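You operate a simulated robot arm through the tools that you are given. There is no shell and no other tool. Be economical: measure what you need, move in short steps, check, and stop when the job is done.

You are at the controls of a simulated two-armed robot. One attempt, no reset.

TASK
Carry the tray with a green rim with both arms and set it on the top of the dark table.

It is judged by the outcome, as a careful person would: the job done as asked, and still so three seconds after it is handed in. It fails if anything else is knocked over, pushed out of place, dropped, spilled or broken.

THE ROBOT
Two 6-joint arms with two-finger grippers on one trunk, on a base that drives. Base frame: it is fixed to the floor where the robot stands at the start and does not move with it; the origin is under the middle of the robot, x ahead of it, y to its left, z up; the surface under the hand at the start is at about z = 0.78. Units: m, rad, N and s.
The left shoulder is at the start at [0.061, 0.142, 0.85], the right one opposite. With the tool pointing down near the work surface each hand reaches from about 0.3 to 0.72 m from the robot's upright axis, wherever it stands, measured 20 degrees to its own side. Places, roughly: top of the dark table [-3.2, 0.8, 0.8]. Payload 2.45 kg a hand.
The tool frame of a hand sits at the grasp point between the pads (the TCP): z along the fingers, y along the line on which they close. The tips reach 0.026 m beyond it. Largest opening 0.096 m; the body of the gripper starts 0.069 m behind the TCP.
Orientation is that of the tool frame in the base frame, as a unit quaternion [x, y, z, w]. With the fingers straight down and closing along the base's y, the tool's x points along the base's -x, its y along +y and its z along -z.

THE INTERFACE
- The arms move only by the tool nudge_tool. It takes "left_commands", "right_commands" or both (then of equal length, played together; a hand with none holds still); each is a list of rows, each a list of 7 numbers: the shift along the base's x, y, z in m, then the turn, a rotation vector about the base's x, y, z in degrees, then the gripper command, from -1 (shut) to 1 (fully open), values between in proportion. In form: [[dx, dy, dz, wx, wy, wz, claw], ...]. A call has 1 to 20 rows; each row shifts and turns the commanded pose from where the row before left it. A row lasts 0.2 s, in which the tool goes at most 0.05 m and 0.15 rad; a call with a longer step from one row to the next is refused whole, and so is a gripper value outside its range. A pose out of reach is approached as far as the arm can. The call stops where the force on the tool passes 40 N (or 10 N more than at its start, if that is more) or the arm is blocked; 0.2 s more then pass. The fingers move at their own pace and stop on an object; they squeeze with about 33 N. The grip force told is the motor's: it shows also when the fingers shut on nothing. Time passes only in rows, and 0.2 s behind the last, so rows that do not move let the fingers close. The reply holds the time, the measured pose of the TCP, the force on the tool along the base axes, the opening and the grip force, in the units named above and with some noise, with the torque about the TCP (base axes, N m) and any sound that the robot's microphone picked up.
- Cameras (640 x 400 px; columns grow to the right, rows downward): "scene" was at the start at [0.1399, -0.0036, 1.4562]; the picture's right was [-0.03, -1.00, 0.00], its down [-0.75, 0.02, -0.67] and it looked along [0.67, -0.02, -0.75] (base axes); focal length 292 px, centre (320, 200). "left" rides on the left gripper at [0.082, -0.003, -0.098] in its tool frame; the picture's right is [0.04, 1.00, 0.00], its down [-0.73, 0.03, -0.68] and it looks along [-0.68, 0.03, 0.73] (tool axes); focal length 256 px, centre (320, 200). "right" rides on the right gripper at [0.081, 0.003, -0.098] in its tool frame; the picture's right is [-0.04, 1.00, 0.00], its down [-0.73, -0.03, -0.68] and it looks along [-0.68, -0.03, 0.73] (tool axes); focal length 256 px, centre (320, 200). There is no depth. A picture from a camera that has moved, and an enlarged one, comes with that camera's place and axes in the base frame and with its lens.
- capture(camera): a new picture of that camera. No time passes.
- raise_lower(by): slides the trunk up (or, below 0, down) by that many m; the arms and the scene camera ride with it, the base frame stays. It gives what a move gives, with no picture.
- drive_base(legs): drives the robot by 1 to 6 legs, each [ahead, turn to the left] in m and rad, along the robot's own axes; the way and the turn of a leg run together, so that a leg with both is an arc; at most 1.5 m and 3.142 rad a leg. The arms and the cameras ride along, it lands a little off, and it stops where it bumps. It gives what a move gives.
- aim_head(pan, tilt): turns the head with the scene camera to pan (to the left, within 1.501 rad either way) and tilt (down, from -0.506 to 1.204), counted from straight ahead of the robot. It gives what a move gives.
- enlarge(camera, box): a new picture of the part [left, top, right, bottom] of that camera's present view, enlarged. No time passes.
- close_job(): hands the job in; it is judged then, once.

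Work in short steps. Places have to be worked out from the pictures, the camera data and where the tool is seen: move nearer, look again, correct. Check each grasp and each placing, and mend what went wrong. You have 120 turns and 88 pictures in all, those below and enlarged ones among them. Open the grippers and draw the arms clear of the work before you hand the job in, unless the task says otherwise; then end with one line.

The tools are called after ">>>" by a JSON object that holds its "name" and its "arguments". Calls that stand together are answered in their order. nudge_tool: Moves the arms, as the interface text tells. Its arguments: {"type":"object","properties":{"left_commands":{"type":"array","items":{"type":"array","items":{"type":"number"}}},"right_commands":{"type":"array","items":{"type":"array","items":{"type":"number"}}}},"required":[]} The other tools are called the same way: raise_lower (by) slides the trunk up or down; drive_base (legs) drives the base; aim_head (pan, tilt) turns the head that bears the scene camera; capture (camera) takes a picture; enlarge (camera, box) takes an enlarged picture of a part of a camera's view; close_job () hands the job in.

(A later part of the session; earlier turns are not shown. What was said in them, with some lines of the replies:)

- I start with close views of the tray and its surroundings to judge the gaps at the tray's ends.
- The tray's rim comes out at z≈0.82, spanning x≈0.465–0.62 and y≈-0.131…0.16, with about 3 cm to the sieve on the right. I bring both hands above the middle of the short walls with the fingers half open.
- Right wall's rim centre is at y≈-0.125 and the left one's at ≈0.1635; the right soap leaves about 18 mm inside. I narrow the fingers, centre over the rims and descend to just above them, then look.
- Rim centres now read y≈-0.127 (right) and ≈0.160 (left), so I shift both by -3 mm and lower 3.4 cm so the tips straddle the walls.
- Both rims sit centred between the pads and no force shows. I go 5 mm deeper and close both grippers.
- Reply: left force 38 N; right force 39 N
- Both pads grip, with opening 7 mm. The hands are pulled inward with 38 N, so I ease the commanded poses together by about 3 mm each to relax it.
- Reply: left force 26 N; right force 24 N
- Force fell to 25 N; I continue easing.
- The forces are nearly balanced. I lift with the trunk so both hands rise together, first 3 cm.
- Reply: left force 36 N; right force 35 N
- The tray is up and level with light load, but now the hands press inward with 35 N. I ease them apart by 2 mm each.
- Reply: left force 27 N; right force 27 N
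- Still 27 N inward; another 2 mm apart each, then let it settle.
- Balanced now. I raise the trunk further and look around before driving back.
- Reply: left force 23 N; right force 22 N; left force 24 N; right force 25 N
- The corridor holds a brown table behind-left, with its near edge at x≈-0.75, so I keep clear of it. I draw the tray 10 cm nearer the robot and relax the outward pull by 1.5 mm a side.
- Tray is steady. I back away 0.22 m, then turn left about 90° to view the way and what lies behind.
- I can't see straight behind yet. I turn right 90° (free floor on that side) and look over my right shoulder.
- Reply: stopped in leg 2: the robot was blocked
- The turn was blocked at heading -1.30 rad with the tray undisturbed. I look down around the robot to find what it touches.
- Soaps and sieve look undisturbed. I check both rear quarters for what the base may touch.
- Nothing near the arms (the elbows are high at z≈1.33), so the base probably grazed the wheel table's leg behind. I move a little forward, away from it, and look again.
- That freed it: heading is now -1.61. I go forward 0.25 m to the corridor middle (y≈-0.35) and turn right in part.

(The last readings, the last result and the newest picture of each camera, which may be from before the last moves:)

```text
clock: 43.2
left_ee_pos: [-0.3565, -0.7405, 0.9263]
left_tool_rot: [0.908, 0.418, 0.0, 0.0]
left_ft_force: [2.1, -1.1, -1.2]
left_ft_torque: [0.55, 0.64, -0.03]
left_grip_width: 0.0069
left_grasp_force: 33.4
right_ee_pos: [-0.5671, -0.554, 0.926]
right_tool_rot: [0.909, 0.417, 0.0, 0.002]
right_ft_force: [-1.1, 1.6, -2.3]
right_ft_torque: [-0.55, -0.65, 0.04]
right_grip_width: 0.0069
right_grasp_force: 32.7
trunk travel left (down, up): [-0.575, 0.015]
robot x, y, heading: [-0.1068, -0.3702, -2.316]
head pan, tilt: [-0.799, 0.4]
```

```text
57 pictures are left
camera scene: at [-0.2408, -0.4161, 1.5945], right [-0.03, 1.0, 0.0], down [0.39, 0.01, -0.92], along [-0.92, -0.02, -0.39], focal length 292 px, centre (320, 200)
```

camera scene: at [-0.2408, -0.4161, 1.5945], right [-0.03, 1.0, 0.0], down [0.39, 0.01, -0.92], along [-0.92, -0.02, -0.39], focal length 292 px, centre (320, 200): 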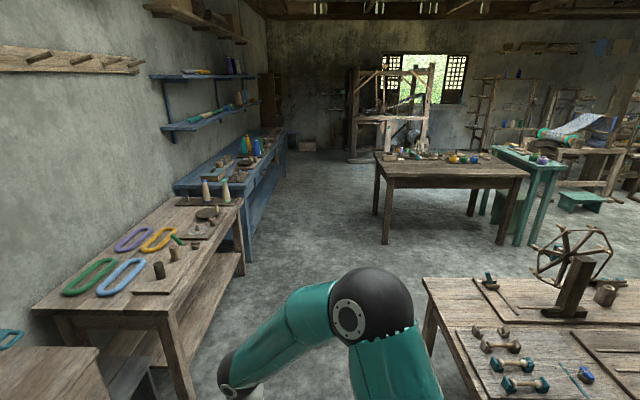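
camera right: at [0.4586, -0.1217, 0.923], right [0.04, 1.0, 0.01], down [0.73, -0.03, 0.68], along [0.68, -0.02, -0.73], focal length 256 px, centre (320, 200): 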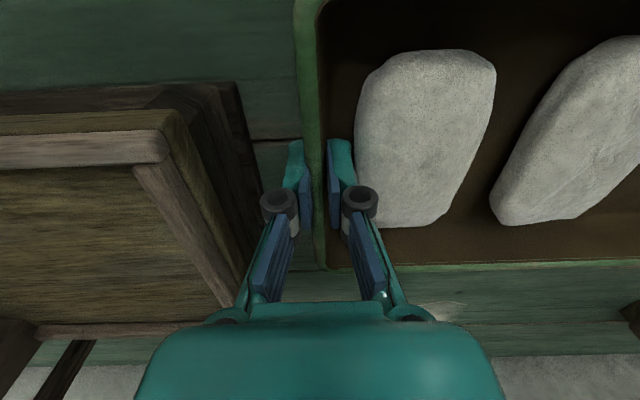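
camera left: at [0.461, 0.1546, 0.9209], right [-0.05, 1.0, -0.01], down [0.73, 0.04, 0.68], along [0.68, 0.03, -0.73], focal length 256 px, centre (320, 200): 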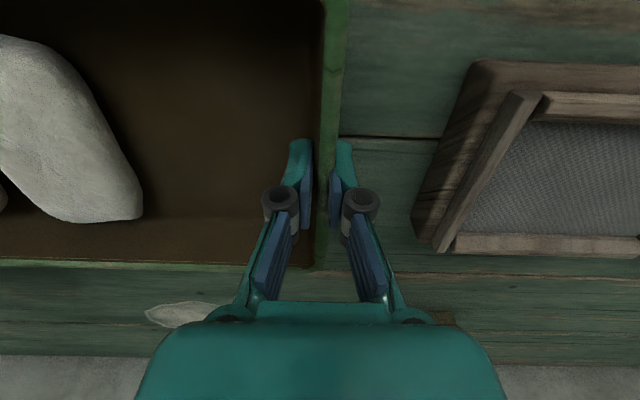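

The dark table stands ahead-right, near edge x≈-2.5, y≈0.1–1.3. I finish the turn to face -x and drive along the corridor, then look again.

>>> {"name": "drive_base", "arguments": {"legs": [[0, -0.82], [0.6, 0]]}}

>>> {"name": "aim_head", "arguments": {"pan": -0.2, "tilt": 0.6}}

>>> {"name": "capture", "arguments": {"camera": "scene"}}

```text
clock: 49.0
left_ee_pos: [-1.1553, -0.4609, 0.9263]
left_tool_rot: [1.0, 0.03, 0.001, 0.001]
left_ft_force: [-0.4, -2.7, -1.0]
left_ft_torque: [0.85, -0.07, -0.06]
left_grip_width: 0.007
left_grasp_force: 32.7
right_ee_pos: [-1.1678, -0.1807, 0.9263]
right_tool_rot: [1.0, 0.029, 0.002, 0.0]
right_ft_force: [0.2, 1.9, -1.1]
right_ft_torque: [-0.83, 0.08, 0.07]
right_grip_width: 0.007
right_grasp_force: 32.8
trunk travel left (down, up): [-0.575, 0.015]
robot x, y, heading: [-0.7147, -0.3943, -3.121]
head pan, tilt: [-0.799, 0.4]
```

```text
clock: 50.0
left_ee_pos: [-1.1547, -0.4615, 0.9271]
left_tool_rot: [1.0, 0.03, 0.001, 0.001]
left_ft_force: [0.2, -2.5, -1.3]
left_ft_torque: [0.86, -0.07, -0.04]
left_grip_width: 0.007
left_grasp_force: 32.7
right_ee_pos: [-1.1673, -0.1797, 0.9259]
right_tool_rot: [1.0, 0.029, 0.0, 0.001]
right_ft_force: [0.5, 1.8, -1.7]
right_ft_torque: [-0.83, 0.06, 0.09]
right_grip_width: 0.007
right_grasp_force: 32.8
trunk travel left (down, up): [-0.575, 0.015]
robot x, y, heading: [-0.7139, -0.3913, -3.114]
head pan, tilt: [-0.201, 0.6]
```

```text
56 pictures are left
camera scene: at [-0.8619, -0.3797, 1.5764], right [0.18, 0.98, 0.0], down [0.56, -0.1, -0.82], along [-0.81, 0.15, -0.57], focal length 292 px, centre (320, 200)
```

scene: 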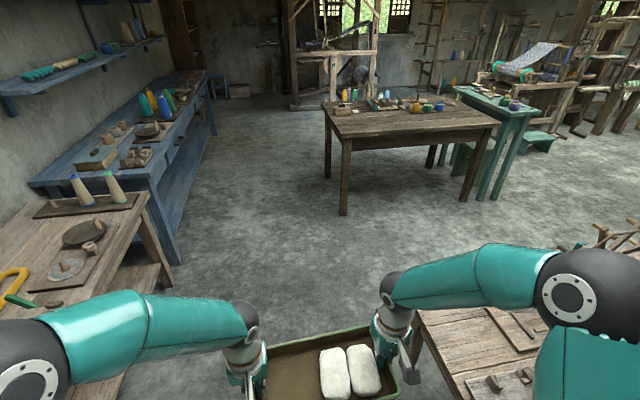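

Table measures x≈-3.45…-2.65, y≈0.1…1.3 with its near half (x>-3.1) free. I drive to x≈-1.95, turn right, and drive up the aisle to y≈0.65.

>>> {"name": "drive_base", "arguments": {"legs": [[1.24, 0], [0, -1.58]]}}

>>> {"name": "aim_head", "arguments": {"pan": 0.2, "tilt": 0.6}}

>>> {"name": "capture", "arguments": {"camera": "scene"}}

```text
clock: 59.4
left_ee_pos: [-2.2174, -0.0455, 0.9261]
left_tool_rot: [0.862, -0.506, 0.0, 0.002]
left_ft_force: [-1.2, -0.6, -1.1]
left_ft_torque: [0.25, -0.76, -0.12]
left_grip_width: 0.0068
left_grasp_force: 32.8
right_ee_pos: [-1.9701, 0.0873, 0.926]
right_tool_rot: [0.861, -0.509, 0.0, 0.003]
right_ft_force: [2.3, 0.8, -2.3]
right_ft_torque: [-0.26, 0.83, 0.02]
right_grip_width: 0.007
right_grasp_force: 33.2
trunk travel left (down, up): [-0.575, 0.015]
robot x, y, heading: [-2.0087, -0.4407, 2.006]
head pan, tilt: [-0.201, 0.6]
stopped in leg 2: the robot was blocked; the commanded pose is now the measured one
```

```text
clock: 60.2
left_ee_pos: [-2.2181, -0.0472, 0.9265]
left_tool_rot: [0.862, -0.507, 0.002, -0.001]
left_ft_force: [-2.6, -0.7, -1.5]
left_ft_torque: [0.42, -0.71, -0.12]
left_grip_width: 0.0071
left_grasp_force: 32.7
right_ee_pos: [-1.9706, 0.0859, 0.927]
right_tool_rot: [0.861, -0.509, 0.0, 0.002]
right_ft_force: [0.8, 0.6, -1.9]
right_ft_torque: [-0.38, 0.74, 0.0]
right_grip_width: 0.007
right_grasp_force: 33.0
trunk travel left (down, up): [-0.575, 0.015]
robot x, y, heading: [-2.014, -0.4371, 2.012]
head pan, tilt: [0.201, 0.6]
```

```text
55 pictures are left
camera scene: at [-2.0865, -0.3128, 1.5764], right [0.8, 0.59, 0.0], down [0.34, -0.46, -0.82], along [-0.49, 0.66, -0.57], focal length 292 px, centre (320, 200)
```

scene: 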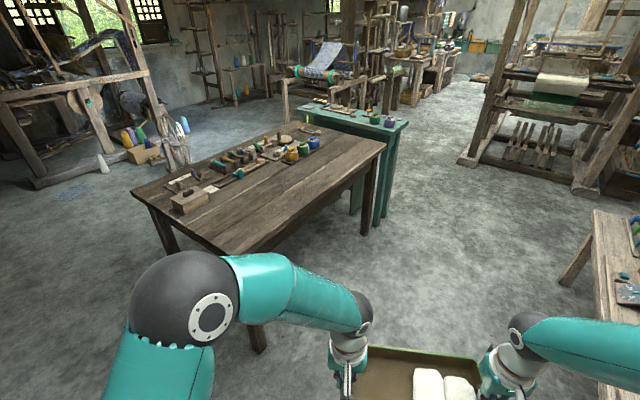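

Both stops came with a ~6 cm sideways slip in a long turn, with nothing near, so I'll turn in smaller portions. Table's near edge now measures x≈-2.78 and its items lie beyond x≈-3.1. I finish the turn to face +y.

>>> {"name": "drive_base", "arguments": {"legs": [[0, -0.44]]}}

>>> {"name": "aim_head", "arguments": {"pan": 0.1, "tilt": 0.7}}

>>> {"name": "capture", "arguments": {"camera": "scene"}}

```text
clock: 62.0
left_ee_pos: [-2.0337, 0.0053, 0.9268]
left_tool_rot: [0.733, -0.68, 0.001, 0.0]
left_ft_force: [-1.9, 0.4, -1.2]
left_ft_torque: [0.16, -0.83, -0.09]
left_grip_width: 0.0073
left_grasp_force: 33.3
right_ee_pos: [-1.7538, 0.0237, 0.9275]
right_tool_rot: [0.731, -0.682, 0.0, 0.001]
right_ft_force: [1.6, 0.4, -1.8]
right_ft_torque: [-0.16, 0.76, 0.08]
right_grip_width: 0.0069
right_grasp_force: 32.6
trunk travel left (down, up): [-0.575, 0.015]
robot x, y, heading: [-2.0267, -0.4409, 1.58]
head pan, tilt: [0.201, 0.6]
```

```text
clock: 62.7
left_ee_pos: [-2.0348, 0.0056, 0.928]
left_tool_rot: [0.733, -0.68, 0.0, 0.001]
left_ft_force: [-2.2, -0.2, -0.3]
left_ft_torque: [0.3, -0.83, -0.06]
left_grip_width: 0.0071
left_grasp_force: 33.1
right_ee_pos: [-1.7534, 0.0222, 0.9294]
right_tool_rot: [0.731, -0.682, -0.001, 0.002]
right_ft_force: [2.6, 0.3, -1.6]
right_ft_torque: [-0.24, 0.77, 0.04]
right_grip_width: 0.0069
right_grasp_force: 33.6
trunk travel left (down, up): [-0.575, 0.015]
robot x, y, heading: [-2.0301, -0.4414, 1.58]
head pan, tilt: [0.099, 0.7]
```

```text
54 pictures are left
camera scene: at [-2.0374, -0.2938, 1.5678], right [0.99, 0.11, 0.0], down [0.07, -0.64, -0.76], along [-0.08, 0.76, -0.64], focal length 292 px, centre (320, 200)
```

scene: 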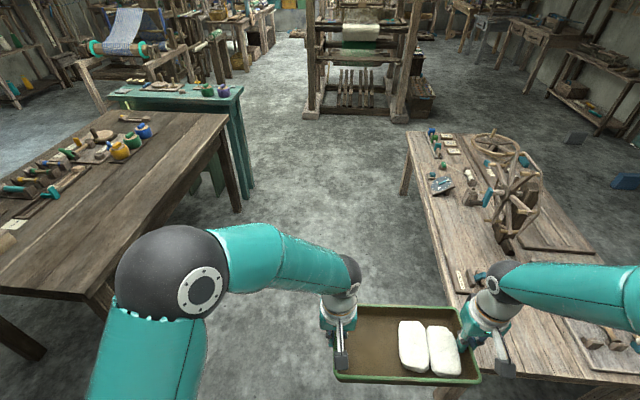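

Cross-checking views: the wheel table is lower than I assumed (its edge is x≈-1.6), so I should steer further left. I turn left 0.27 and drive partway diagonally toward (-2.35, 0.65).

>>> {"name": "drive_base", "arguments": {"legs": [[0, 0.27], [0.6, 0]]}}

>>> {"name": "aim_head", "arguments": {"pan": 0.5, "tilt": 0.7}}

>>> {"name": "capture", "arguments": {"camera": "scene"}}

```text
clock: 67.2
left_ee_pos: [-2.3284, 0.5666, 0.9264]
left_tool_rot: [0.821, -0.571, 0.0, 0.0]
left_ft_force: [-1.8, -1.0, -1.9]
left_ft_torque: [0.26, -0.77, -0.11]
left_grip_width: 0.0071
left_grasp_force: 33.3
right_ee_pos: [-2.0633, 0.659, 0.9274]
right_tool_rot: [0.821, -0.571, 0.0, 0.002]
right_ft_force: [2.8, 1.6, -1.8]
right_ft_torque: [-0.25, 0.78, 0.01]
right_grip_width: 0.0071
right_grasp_force: 32.8
trunk travel left (down, up): [-0.575, 0.015]
robot x, y, heading: [-2.2035, 0.1374, 1.861]
head pan, tilt: [0.099, 0.7]
```

```text
clock: 68.0
left_ee_pos: [-2.3297, 0.5667, 0.9279]
left_tool_rot: [0.821, -0.571, 0.001, 0.001]
left_ft_force: [-1.0, -0.6, -0.6]
left_ft_torque: [0.28, -0.77, -0.09]
left_grip_width: 0.0071
left_grasp_force: 33.1
right_ee_pos: [-2.064, 0.6592, 0.9301]
right_tool_rot: [0.821, -0.572, -0.001, 0.002]
right_ft_force: [2.0, 1.0, -1.7]
right_ft_torque: [-0.23, 0.75, 0.07]
right_grip_width: 0.0068
right_grasp_force: 32.7
trunk travel left (down, up): [-0.575, 0.015]
robot x, y, heading: [-2.2031, 0.1401, 1.866]
head pan, tilt: [0.499, 0.7]
```

```text
53 pictures are left
camera scene: at [-2.2791, 0.2575, 1.5677], right [0.7, 0.71, 0.0], down [0.46, -0.45, -0.76], along [-0.54, 0.54, -0.64], focal length 292 px, centre (320, 200)
```

scene: 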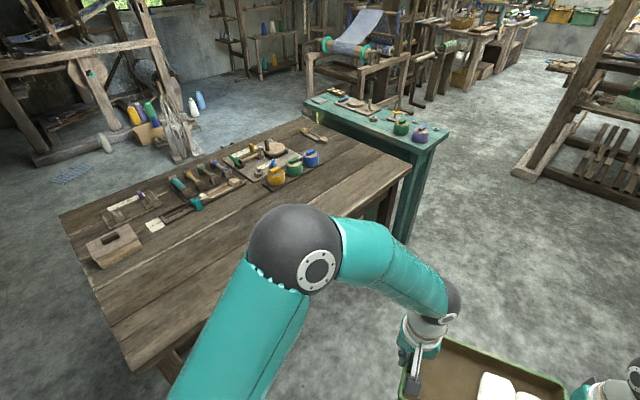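

Near edge of the dark table is x≈-2.82, top z≈0.75–0.8, and items lie beyond x≈-3.15; spot at about (-2.95, 0.63) is free. I drive on 0.36 m, then turn left in small portions.

>>> {"name": "drive_base", "arguments": {"legs": [[0.36, 0], [0, 0.45]]}}

>>> {"name": "drive_base", "arguments": {"legs": [[0, 0.42]]}}

>>> {"name": "drive_base", "arguments": {"legs": [[0, 0.4]]}}

>>> {"name": "aim_head", "arguments": {"pan": 0, "tilt": 0.75}}

>>> {"name": "capture", "arguments": {"camera": "scene"}}

```text
clock: 71.8
left_ee_pos: [-2.6026, 0.8187, 0.9263]
left_tool_rot: [0.926, -0.377, 0.001, 0.0]
left_ft_force: [-1.6, -1.4, -0.7]
left_ft_torque: [0.57, -0.6, -0.07]
left_grip_width: 0.0069
left_grasp_force: 33.4
right_ee_pos: [-2.4023, 1.0167, 0.9282]
right_tool_rot: [0.925, -0.379, 0.0, 0.002]
right_ft_force: [1.0, 1.2, -1.7]
right_ft_torque: [-0.53, 0.55, 0.08]
right_grip_width: 0.0069
right_grasp_force: 33.2
trunk travel left (down, up): [-0.575, 0.015]
robot x, y, heading: [-2.29, 0.4982, 2.305]
head pan, tilt: [0.499, 0.7]
```

```text
clock: 73.6
left_ee_pos: [-2.7059, 0.6665, 0.9277]
left_tool_rot: [0.984, -0.178, 0.0, 0.0]
left_ft_force: [0.0, -2.0, -1.3]
left_ft_torque: [0.77, -0.26, -0.08]
left_grip_width: 0.0069
left_grasp_force: 32.8
right_ee_pos: [-2.6047, 0.927, 0.9279]
right_tool_rot: [0.984, -0.18, 0.0, 0.003]
right_ft_force: [-0.3, 2.6, -2.0]
right_ft_torque: [-0.76, 0.25, 0.0]
right_grip_width: 0.0071
right_grasp_force: 32.5
trunk travel left (down, up): [-0.575, 0.015]
robot x, y, heading: [-2.2846, 0.5164, 2.721]
head pan, tilt: [0.499, 0.7]
```

```text
clock: 75.3
left_ee_pos: [-2.7302, 0.4893, 0.9276]
left_tool_rot: [1.0, 0.021, 0.001, 0.0]
left_ft_force: [0.4, -1.5, -0.7]
left_ft_torque: [0.87, 0.09, -0.13]
left_grip_width: 0.007
left_grasp_force: 33.0
right_ee_pos: [-2.7394, 0.7697, 0.9286]
right_tool_rot: [1.0, 0.021, 0.0, 0.002]
right_ft_force: [-0.8, 0.5, -1.7]
right_ft_torque: [-0.81, -0.09, 0.04]
right_grip_width: 0.0067
right_grasp_force: 32.5
trunk travel left (down, up): [-0.575, 0.015]
robot x, y, heading: [-2.2862, 0.5402, 3.116]
head pan, tilt: [0.499, 0.7]
```

```text
clock: 76.2
left_ee_pos: [-2.7306, 0.4886, 0.9283]
left_tool_rot: [1.0, 0.022, 0.001, -0.001]
left_ft_force: [-0.1, -0.3, -0.6]
left_ft_torque: [0.85, -0.02, -0.12]
left_grip_width: 0.0068
left_grasp_force: 32.6
right_ee_pos: [-2.7386, 0.7698, 0.9297]
right_tool_rot: [1.0, 0.021, 0.001, 0.001]
right_ft_force: [-0.3, 0.5, -2.0]
right_ft_torque: [-0.78, -0.03, -0.01]
right_grip_width: 0.0068
right_grasp_force: 32.5
trunk travel left (down, up): [-0.575, 0.015]
robot x, y, heading: [-2.2858, 0.5405, 3.119]
head pan, tilt: [0.0, 0.75]
```

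```text
52 pictures are left
camera scene: at [-2.4292, 0.5407, 1.5635], right [0.02, 1.0, 0.0], down [0.68, -0.01, -0.73], along [-0.73, 0.02, -0.68], focal length 292 px, centre (320, 200)
```

scene: 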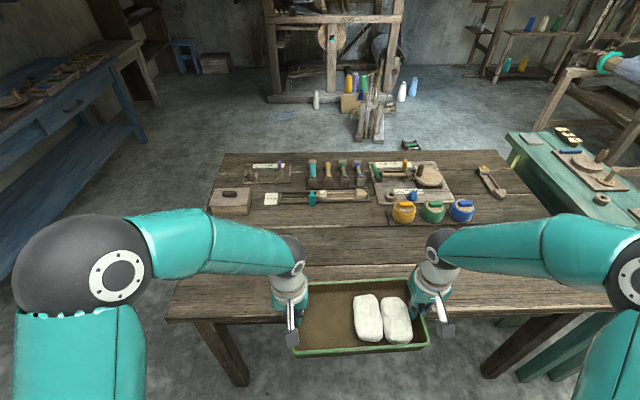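

Facing the table squarely with the tray level. I drive ahead 0.10 m, then reach 0.115 m further so that the tray hovers around x≈-2.95.

>>> {"name": "drive_base", "arguments": {"legs": [[0.1, 0]]}}

>>> {"name": "nudge_tool", "arguments": {"left_commands": [[-0.02, 0, 0, 0, 0, 0, -1], [-0.025, 0, 0, 0, 0, 0, -1], [-0.025, 0, 0, 0, 0, 0, -1], [-0.025, 0, 0, 0, 0, 0, -1], [-0.02, 0, 0, 0, 0, 0, -1], [0, 0, 0, 0, 0, 0, -1]], "right_commands": [[-0.02, 0, 0, 0, 0, 0, -1], [-0.025, 0, 0, 0, 0, 0, -1], [-0.025, 0, 0, 0, 0, 0, -1], [-0.025, 0, 0, 0, 0, 0, -1], [-0.02, 0, 0, 0, 0, 0, -1], [0, 0, 0, 0, 0, 0, -1]]}}

>>> {"name": "capture", "arguments": {"camera": "scene"}}

>>> {"name": "capture", "arguments": {"camera": "left"}}

>>> {"name": "capture", "arguments": {"camera": "right"}}

```text
clock: 77.4
left_ee_pos: [-2.83, 0.4917, 0.9278]
left_tool_rot: [1.0, 0.023, 0.002, 0.0]
left_ft_force: [0.3, -1.1, -0.9]
left_ft_torque: [0.84, -0.04, -0.09]
left_grip_width: 0.007
left_grasp_force: 32.8
right_ee_pos: [-2.8394, 0.7729, 0.9295]
right_tool_rot: [1.0, 0.02, 0.002, 0.001]
right_ft_force: [-1.5, 0.1, -1.8]
right_ft_torque: [-0.78, -0.01, 0.0]
right_grip_width: 0.007
right_grasp_force: 33.3
trunk travel left (down, up): [-0.575, 0.015]
robot x, y, heading: [-2.3847, 0.5388, 3.12]
head pan, tilt: [0.0, 0.75]
```

```text
clock: 78.8
left_ee_pos: [-2.9448, 0.4921, 0.9297]
left_tool_rot: [1.0, 0.022, 0.001, 0.0]
left_ft_force: [2.1, 4.8, -0.5]
left_ft_torque: [0.9, 0.01, -0.32]
left_grip_width: 0.0072
left_grasp_force: 32.8
right_ee_pos: [-2.9512, 0.772, 0.9324]
right_tool_rot: [1.0, 0.02, 0.001, 0.001]
right_ft_force: [-2.3, -4.8, -1.0]
right_ft_torque: [-0.91, 0.03, -0.27]
right_grip_width: 0.0067
right_grasp_force: 33.5
trunk travel left (down, up): [-0.575, 0.015]
robot x, y, heading: [-2.3848, 0.5386, 3.119]
head pan, tilt: [0.0, 0.75]
```

```text
51 pictures are left
camera scene: at [-2.5275, 0.5437, 1.5636], right [0.02, 1.0, 0.0], down [0.68, -0.02, -0.73], along [-0.73, 0.02, -0.68], focal length 292 px, centre (320, 200)
```

scene: 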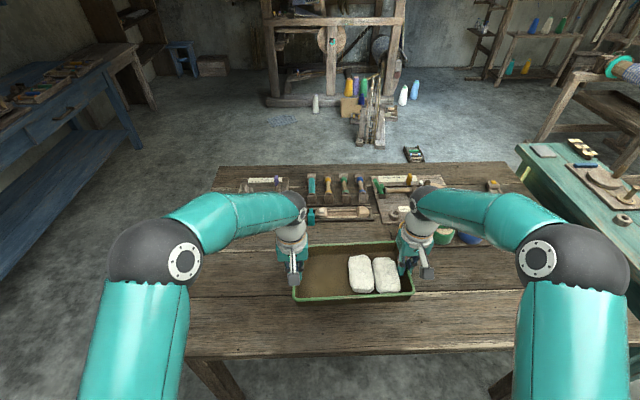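

```text
50 pictures are left
camera left: at [-2.8637, 0.4976, 1.0268], right [0.08, -1.0, 0.0], down [-0.73, -0.06, 0.68], along [-0.67, -0.06, -0.74], focal length 256 px, centre (320, 200)
```

left: 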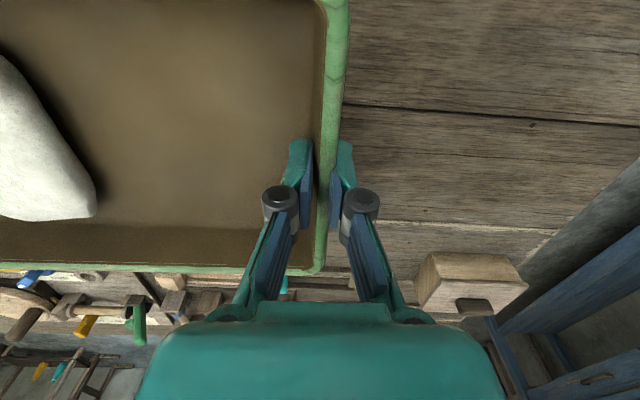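

```text
49 pictures are left
camera right: at [-2.8708, 0.7722, 1.0299], right [0.0, -1.0, 0.0], down [-0.74, 0.0, 0.68], along [-0.68, 0.0, -0.74], focal length 256 px, centre (320, 200)
```

right: 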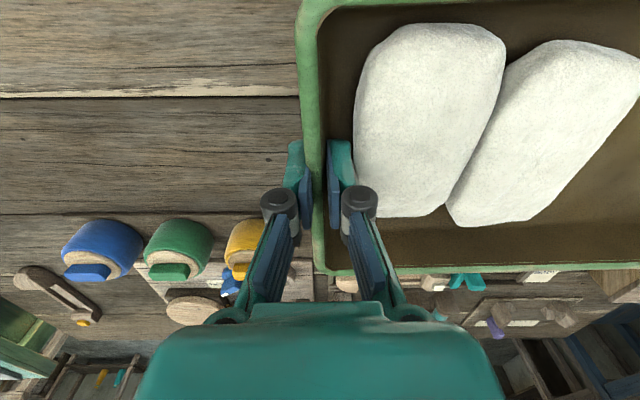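

Spot is clear: tray far edge ≈-3.03 versus pots at ≈-3.12, table edge ≈-2.80. I lower with the trunk 5 cm, then check.

>>> {"name": "raise_lower", "arguments": {"by": -0.05}}

>>> {"name": "capture", "arguments": {"camera": "scene"}}

>>> {"name": "capture", "arguments": {"camera": "left"}}

```text
clock: 79.7
left_ee_pos: [-2.945, 0.4908, 0.8793]
left_tool_rot: [1.0, 0.023, 0.001, 0.0]
left_ft_force: [2.1, 7.5, -1.3]
left_ft_torque: [0.98, -0.2, -0.41]
left_grip_width: 0.0072
left_grasp_force: 33.3
right_ee_pos: [-2.9522, 0.7719, 0.883]
right_tool_rot: [1.0, 0.02, 0.002, 0.002]
right_ft_force: [-1.9, -7.7, -1.7]
right_ft_torque: [-0.89, 0.25, -0.28]
right_grip_width: 0.007
right_grasp_force: 32.9
trunk travel left (down, up): [-0.525, 0.065]
robot x, y, heading: [-2.3863, 0.5446, 3.118]
head pan, tilt: [0.0, 0.75]
```

```text
48 pictures are left
camera scene: at [-2.5279, 0.5436, 1.5135], right [0.02, 1.0, 0.0], down [0.68, -0.02, -0.73], along [-0.73, 0.02, -0.68], focal length 292 px, centre (320, 200)
```

scene: 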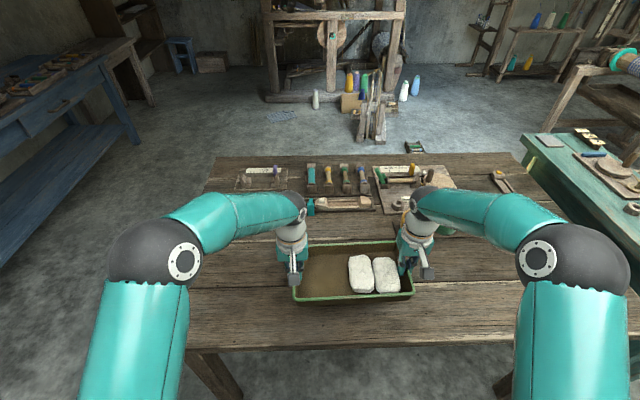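

```text
47 pictures are left
camera left: at [-2.8639, 0.4976, 0.9768], right [0.08, -1.0, 0.0], down [-0.73, -0.06, 0.68], along [-0.68, -0.06, -0.74], focal length 256 px, centre (320, 200)
```

left: 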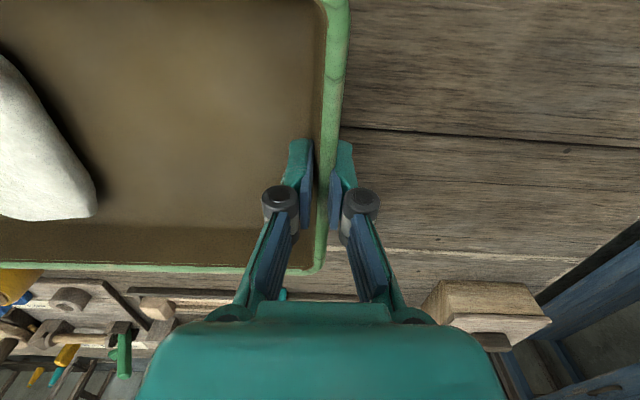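

Triangulating a knot in the plank gives the table top at z≈0.785, so about 5 cm remain. I lower 3.8 cm by trunk, then feel for contact.

>>> {"name": "raise_lower", "arguments": {"by": -0.038}}

>>> {"name": "capture", "arguments": {"camera": "scene"}}

```text
clock: 80.5
left_ee_pos: [-2.9461, 0.4911, 0.8417]
left_tool_rot: [1.0, 0.022, 0.001, -0.001]
left_ft_force: [2.6, 8.8, -0.9]
left_ft_torque: [0.96, -0.14, -0.4]
left_grip_width: 0.007
left_grasp_force: 32.2
right_ee_pos: [-2.9521, 0.7726, 0.8446]
right_tool_rot: [1.0, 0.02, 0.001, 0.001]
right_ft_force: [-2.2, -8.6, -1.9]
right_ft_torque: [-0.91, 0.13, -0.26]
right_grip_width: 0.0067
right_grasp_force: 32.7
trunk travel left (down, up): [-0.487, 0.103]
robot x, y, heading: [-2.3821, 0.5405, 3.121]
head pan, tilt: [0.0, 0.75]
```

```text
46 pictures are left
camera scene: at [-2.5278, 0.5436, 1.4755], right [0.02, 1.0, 0.0], down [0.68, -0.02, -0.73], along [-0.73, 0.02, -0.68], focal length 292 px, centre (320, 200)
```

scene: 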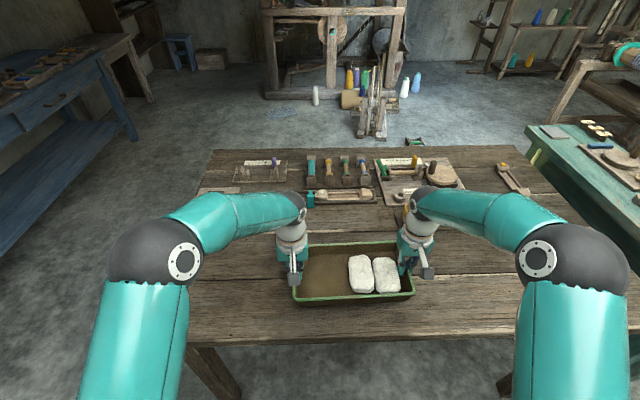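

No contact yet (vertical forces ≈ -1, -2 N). I go down with both arms in 3 mm rows until the table takes the weight.

>>> {"name": "nudge_tool", "arguments": {"left_commands": [[0, 0, -0.003, 0, 0, 0, -1], [0, 0, -0.003, 0, 0, 0, -1], [0, 0, -0.003, 0, 0, 0, -1], [0, 0, -0.003, 0, 0, 0, -1]], "right_commands": [[0, 0, -0.003, 0, 0, 0, -1], [0, 0, -0.003, 0, 0, 0, -1], [0, 0, -0.003, 0, 0, 0, -1], [0, 0, -0.003, 0, 0, 0, -1]]}}

```text
clock: 81.5
left_ee_pos: [-2.946, 0.4912, 0.8291]
left_tool_rot: [1.0, 0.022, 0.001, 0.001]
left_ft_force: [1.7, 8.0, -0.7]
left_ft_torque: [0.95, 0.06, -0.42]
left_grip_width: 0.0069
left_grasp_force: 33.0
right_ee_pos: [-2.9512, 0.7725, 0.831]
right_tool_rot: [1.0, 0.02, 0.002, 0.002]
right_ft_force: [-3.1, -8.5, -1.6]
right_ft_torque: [-0.92, -0.07, -0.33]
right_grip_width: 0.0069
right_grasp_force: 33.2
trunk travel left (down, up): [-0.487, 0.103]
robot x, y, heading: [-2.3829, 0.5451, 3.124]
head pan, tilt: [0.0, 0.75]
```

Still hanging freely; I continue in 2 mm rows.

>>> {"name": "nudge_tool", "arguments": {"left_commands": [[0, 0, -0.002, 0, 0, 0, -1], [0, 0, -0.002, 0, 0, 0, -1], [0, 0, -0.002, 0, 0, 0, -1]], "right_commands": [[0, 0, -0.002, 0, 0, 0, -1], [0, 0, -0.002, 0, 0, 0, -1], [0, 0, -0.002, 0, 0, 0, -1]]}}

```text
clock: 82.3
left_ee_pos: [-2.9447, 0.4916, 0.8223]
left_tool_rot: [1.0, 0.022, 0.001, -0.001]
left_ft_force: [0.9, 11.1, 0.6]
left_ft_torque: [0.98, -0.02, -0.24]
left_grip_width: 0.0069
left_grasp_force: 32.3
right_ee_pos: [-2.9514, 0.7723, 0.8257]
right_tool_rot: [1.0, 0.021, 0.001, 0.001]
right_ft_force: [-0.9, -11.3, -0.9]
right_ft_torque: [-0.95, 0.14, -0.16]
right_grip_width: 0.0068
right_grasp_force: 33.0
trunk travel left (down, up): [-0.487, 0.103]
robot x, y, heading: [-2.3833, 0.5404, 3.12]
head pan, tilt: [0.0, 0.75]
```

Left end shows a first hint of contact; a couple more 2 mm rows.

>>> {"name": "nudge_tool", "arguments": {"left_commands": [[0, 0, -0.001, 0, 0, 0, -1], [0, 0, -0.001, 0, 0, 0, -1], [0, 0, 0, 0, 0, 0, -1]], "right_commands": [[0, 0, -0.002, 0, 0, 0, -1], [0, 0, -0.002, 0, 0, 0, -1], [0, 0, 0, 0, 0, 0, -1]]}}

>>> {"name": "enlarge", "arguments": {"camera": "scene", "box": [240, 200, 480, 350]}}

```text
clock: 83.1
left_ee_pos: [-2.9443, 0.4916, 0.8223]
left_tool_rot: [1.0, 0.022, -0.001, -0.001]
left_ft_force: [-3.8, 13.5, 10.8]
left_ft_torque: [1.09, -0.9, -0.38]
left_grip_width: 0.0071
left_grasp_force: 32.5
right_ee_pos: [-2.9509, 0.7731, 0.825]
right_tool_rot: [1.0, 0.02, -0.003, 0.0]
right_ft_force: [-3.8, -11.2, 18.2]
right_ft_torque: [-0.99, -0.84, -0.07]
right_grip_width: 0.0071
right_grasp_force: 32.7
trunk travel left (down, up): [-0.487, 0.103]
robot x, y, heading: [-2.3823, 0.5416, 3.123]
head pan, tilt: [0.0, 0.75]
```

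```text
2.67 times, centred on (360, 275) of scene
camera zoom: at [-2.5262, 0.5434, 1.4761], right [0.02, 1.0, 0.0], down [0.68, -0.02, -0.73], along [-0.73, 0.02, -0.68], focal length 780 px, centre (213, 0)
```

zoom: 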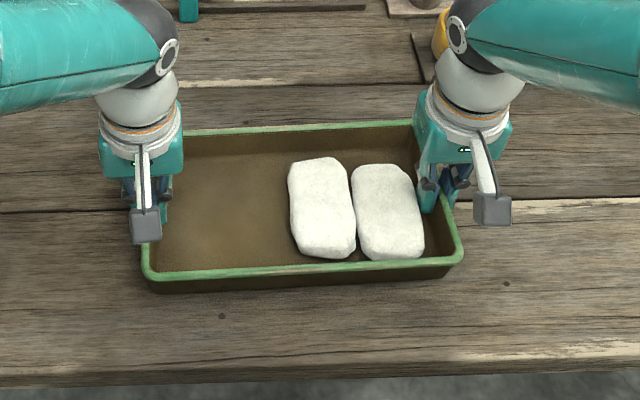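

The tray rests on the table (upward 11–18 N). I ease the pressing, then open the fingers just slightly (about 1.7 cm) so the inner right finger barely moves towards the soap.

>>> {"name": "nudge_tool", "arguments": {"left_commands": [[0, 0, 0.001, 0, 0, 0, -1], [0, 0, 0, 0, 0, 0, -0.8], [0, 0, 0, 0, 0, 0, -0.68], [0, 0, 0, 0, 0, 0, -0.65], [0, 0, 0, 0, 0, 0, -0.65]], "right_commands": [[0, 0, 0.002, 0, 0, 0, -1], [0, 0, 0, 0, 0, 0, -0.8], [0, 0, 0, 0, 0, 0, -0.7], [0, 0, 0, 0, 0, 0, -0.68], [0, 0, 0, 0, 0, 0, -0.68]]}}

>>> {"name": "capture", "arguments": {"camera": "left"}}

>>> {"name": "capture", "arguments": {"camera": "right"}}

```text
clock: 84.3
left_ee_pos: [-2.9455, 0.4912, 0.8213]
left_tool_rot: [1.0, 0.022, 0.001, 0.0]
left_ft_force: [0.2, -0.5, -0.1]
left_ft_torque: [0.03, 0.01, -0.02]
left_grip_width: 0.0169
left_grasp_force: 0.0
right_ee_pos: [-2.9523, 0.772, 0.8229]
right_tool_rot: [1.0, 0.02, 0.001, 0.002]
right_ft_force: [0.9, -0.3, 0.1]
right_ft_torque: [0.0, 0.01, -0.01]
right_grip_width: 0.0153
right_grasp_force: 0.1
trunk travel left (down, up): [-0.487, 0.103]
robot x, y, heading: [-2.3844, 0.5396, 3.113]
head pan, tilt: [0.0, 0.75]
```

```text
44 pictures are left
camera left: at [-2.8633, 0.4973, 0.9197], right [0.08, -1.0, 0.0], down [-0.73, -0.06, 0.68], along [-0.68, -0.06, -0.74], focal length 256 px, centre (320, 200)
```

left: 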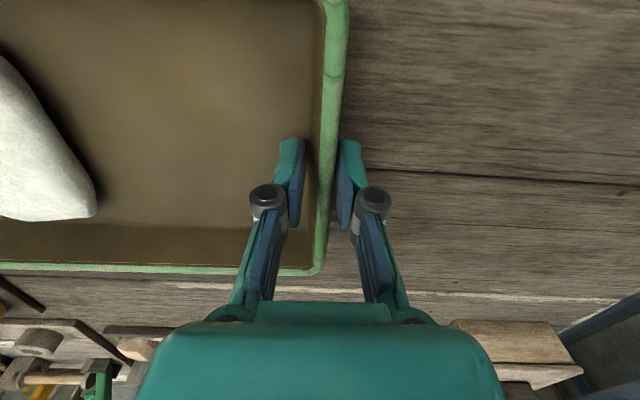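

```text
43 pictures are left
camera right: at [-2.871, 0.7729, 0.9219], right [0.0, -1.0, 0.0], down [-0.74, 0.0, 0.68], along [-0.68, 0.0, -0.74], focal length 256 px, centre (320, 200)
```

right: 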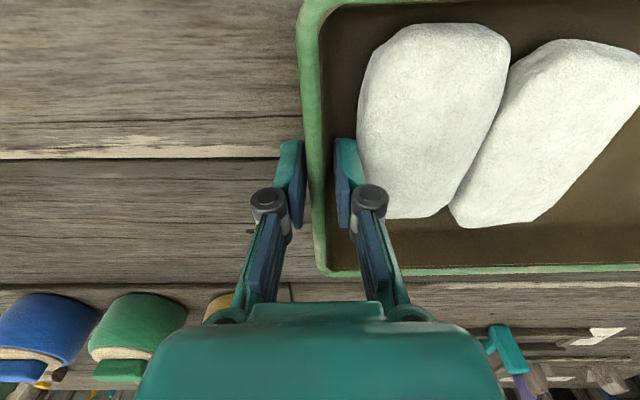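

Both walls are free between the fingers. I lift the hands straight up, slowly at first.

>>> {"name": "nudge_tool", "arguments": {"left_commands": [[0, -0.002, 0.005, 0, 0, 0, -0.65], [0, 0, 0.01, 0, 0, 0, -0.65], [0, 0, 0.015, 0, 0, 0, -0.65], [0, 0, 0.025, 0, 0, 0, -0.65], [0, 0, 0.03, 0, 0, 0, -0.65], [0, 0, 0.03, 0, 0, 0, -0.65]], "right_commands": [[0, 0, 0.005, 0, 0, 0, -0.68], [0, 0, 0.01, 0, 0, 0, -0.68], [0, 0, 0.015, 0, 0, 0, -0.68], [0, 0, 0.025, 0, 0, 0, -0.68], [0, 0, 0.03, 0, 0, 0, -0.68], [0, 0, 0.03, 0, 0, 0, -0.68]]}}

>>> {"name": "capture", "arguments": {"camera": "scene"}}

```text
clock: 85.7
left_ee_pos: [-2.9431, 0.4857, 0.9379]
left_tool_rot: [1.0, 0.022, 0.001, -0.001]
left_ft_force: [0.7, 0.5, -0.2]
left_ft_torque: [0.0, 0.0, -0.02]
left_grip_width: 0.0167
left_grasp_force: 0.0
right_ee_pos: [-2.9516, 0.7725, 0.9391]
right_tool_rot: [1.0, 0.021, 0.001, 0.001]
right_ft_force: [-0.2, -0.6, -0.3]
right_ft_torque: [0.01, -0.02, -0.01]
right_grip_width: 0.0154
right_grasp_force: 0.1
trunk travel left (down, up): [-0.487, 0.103]
robot x, y, heading: [-2.384, 0.5403, 3.118]
head pan, tilt: [0.0, 0.75]
```

```text
42 pictures are left
camera scene: at [-2.527, 0.5435, 1.4755], right [0.02, 1.0, 0.0], down [0.68, -0.02, -0.73], along [-0.73, 0.02, -0.68], focal length 292 px, centre (320, 200)
```

scene: 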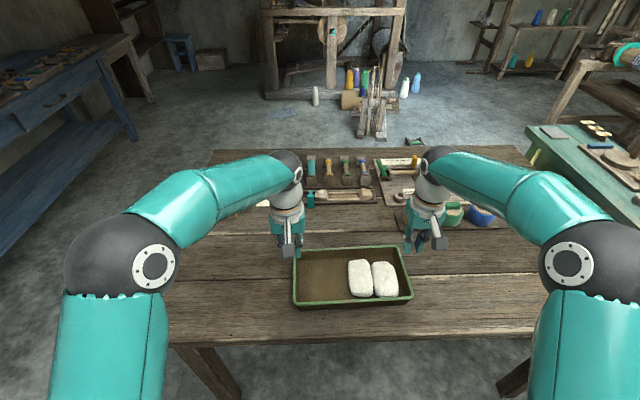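

The tray rests well within the table top with both bars inside. I raise the hands further, open them, draw them back toward the robot and back the base off a little.

>>> {"name": "nudge_tool", "arguments": {"left_commands": [[0, 0, 0.035, 0, 0, 0, 0], [0, 0, 0.035, 0, 0, 0, 0.5], [0.035, 0, 0, 0, 0, 0, 1], [0.035, 0, 0, 0, 0, 0, 1], [0.035, 0, 0, 0, 0, 0, 1]], "right_commands": [[0, 0, 0.035, 0, 0, 0, 0], [0, 0, 0.035, 0, 0, 0, 0.5], [0.035, 0, 0, 0, 0, 0, 1], [0.035, 0, 0, 0, 0, 0, 1], [0.035, 0, 0, 0, 0, 0, 1]]}}

>>> {"name": "drive_base", "arguments": {"legs": [[-0.15, 0]]}}

>>> {"name": "capture", "arguments": {"camera": "scene"}}

```text
clock: 86.9
left_ee_pos: [-2.8381, 0.4895, 1.0065]
left_tool_rot: [1.0, 0.022, 0.0, -0.001]
left_ft_force: [0.5, 0.2, 0.0]
left_ft_torque: [0.0, 0.02, -0.02]
left_grip_width: 0.0959
left_grasp_force: 0.0
right_ee_pos: [-2.842, 0.7719, 1.0107]
right_tool_rot: [1.0, 0.021, -0.001, 0.001]
right_ft_force: [0.4, 0.2, -0.2]
right_ft_torque: [0.01, 0.07, -0.02]
right_grip_width: 0.0959
right_grasp_force: 0.1
trunk travel left (down, up): [-0.487, 0.103]
robot x, y, heading: [-2.385, 0.5431, 3.121]
head pan, tilt: [0.0, 0.75]
```

```text
clock: 88.3
left_ee_pos: [-2.6909, 0.485, 1.0059]
left_tool_rot: [1.0, 0.022, 0.0, -0.001]
left_ft_force: [-0.2, -0.1, 1.1]
left_ft_torque: [-0.02, 0.02, 0.01]
left_grip_width: 0.0959
left_grasp_force: 0.2
right_ee_pos: [-2.6944, 0.7687, 1.0099]
right_tool_rot: [1.0, 0.022, 0.0, 0.001]
right_ft_force: [0.1, 0.7, -0.1]
right_ft_torque: [-0.01, 0.05, -0.02]
right_grip_width: 0.0957
right_grasp_force: 0.1
trunk travel left (down, up): [-0.487, 0.103]
robot x, y, heading: [-2.2366, 0.5368, 3.122]
head pan, tilt: [0.0, 0.75]
```

```text
41 pictures are left
camera scene: at [-2.3764, 0.5397, 1.4758], right [0.02, 1.0, 0.0], down [0.68, -0.01, -0.73], along [-0.73, 0.02, -0.68], focal length 292 px, centre (320, 200)
```

scene: 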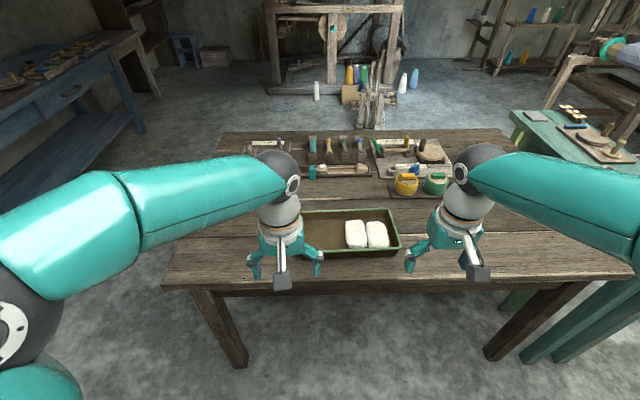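

The tray is on the dark table with both bars inside, the hands are open and clear, and everything on the table is in place. I hand in the job.

>>> {"name": "close_job", "arguments": {}}

```text
The job is handed in.
```

The green-rimmed tray is on the dark table with both bars still inside. I carried it with both arms, and the grippers are open and clear; the base was blocked twice in right turns, but I saw nothing knocked over or moved.
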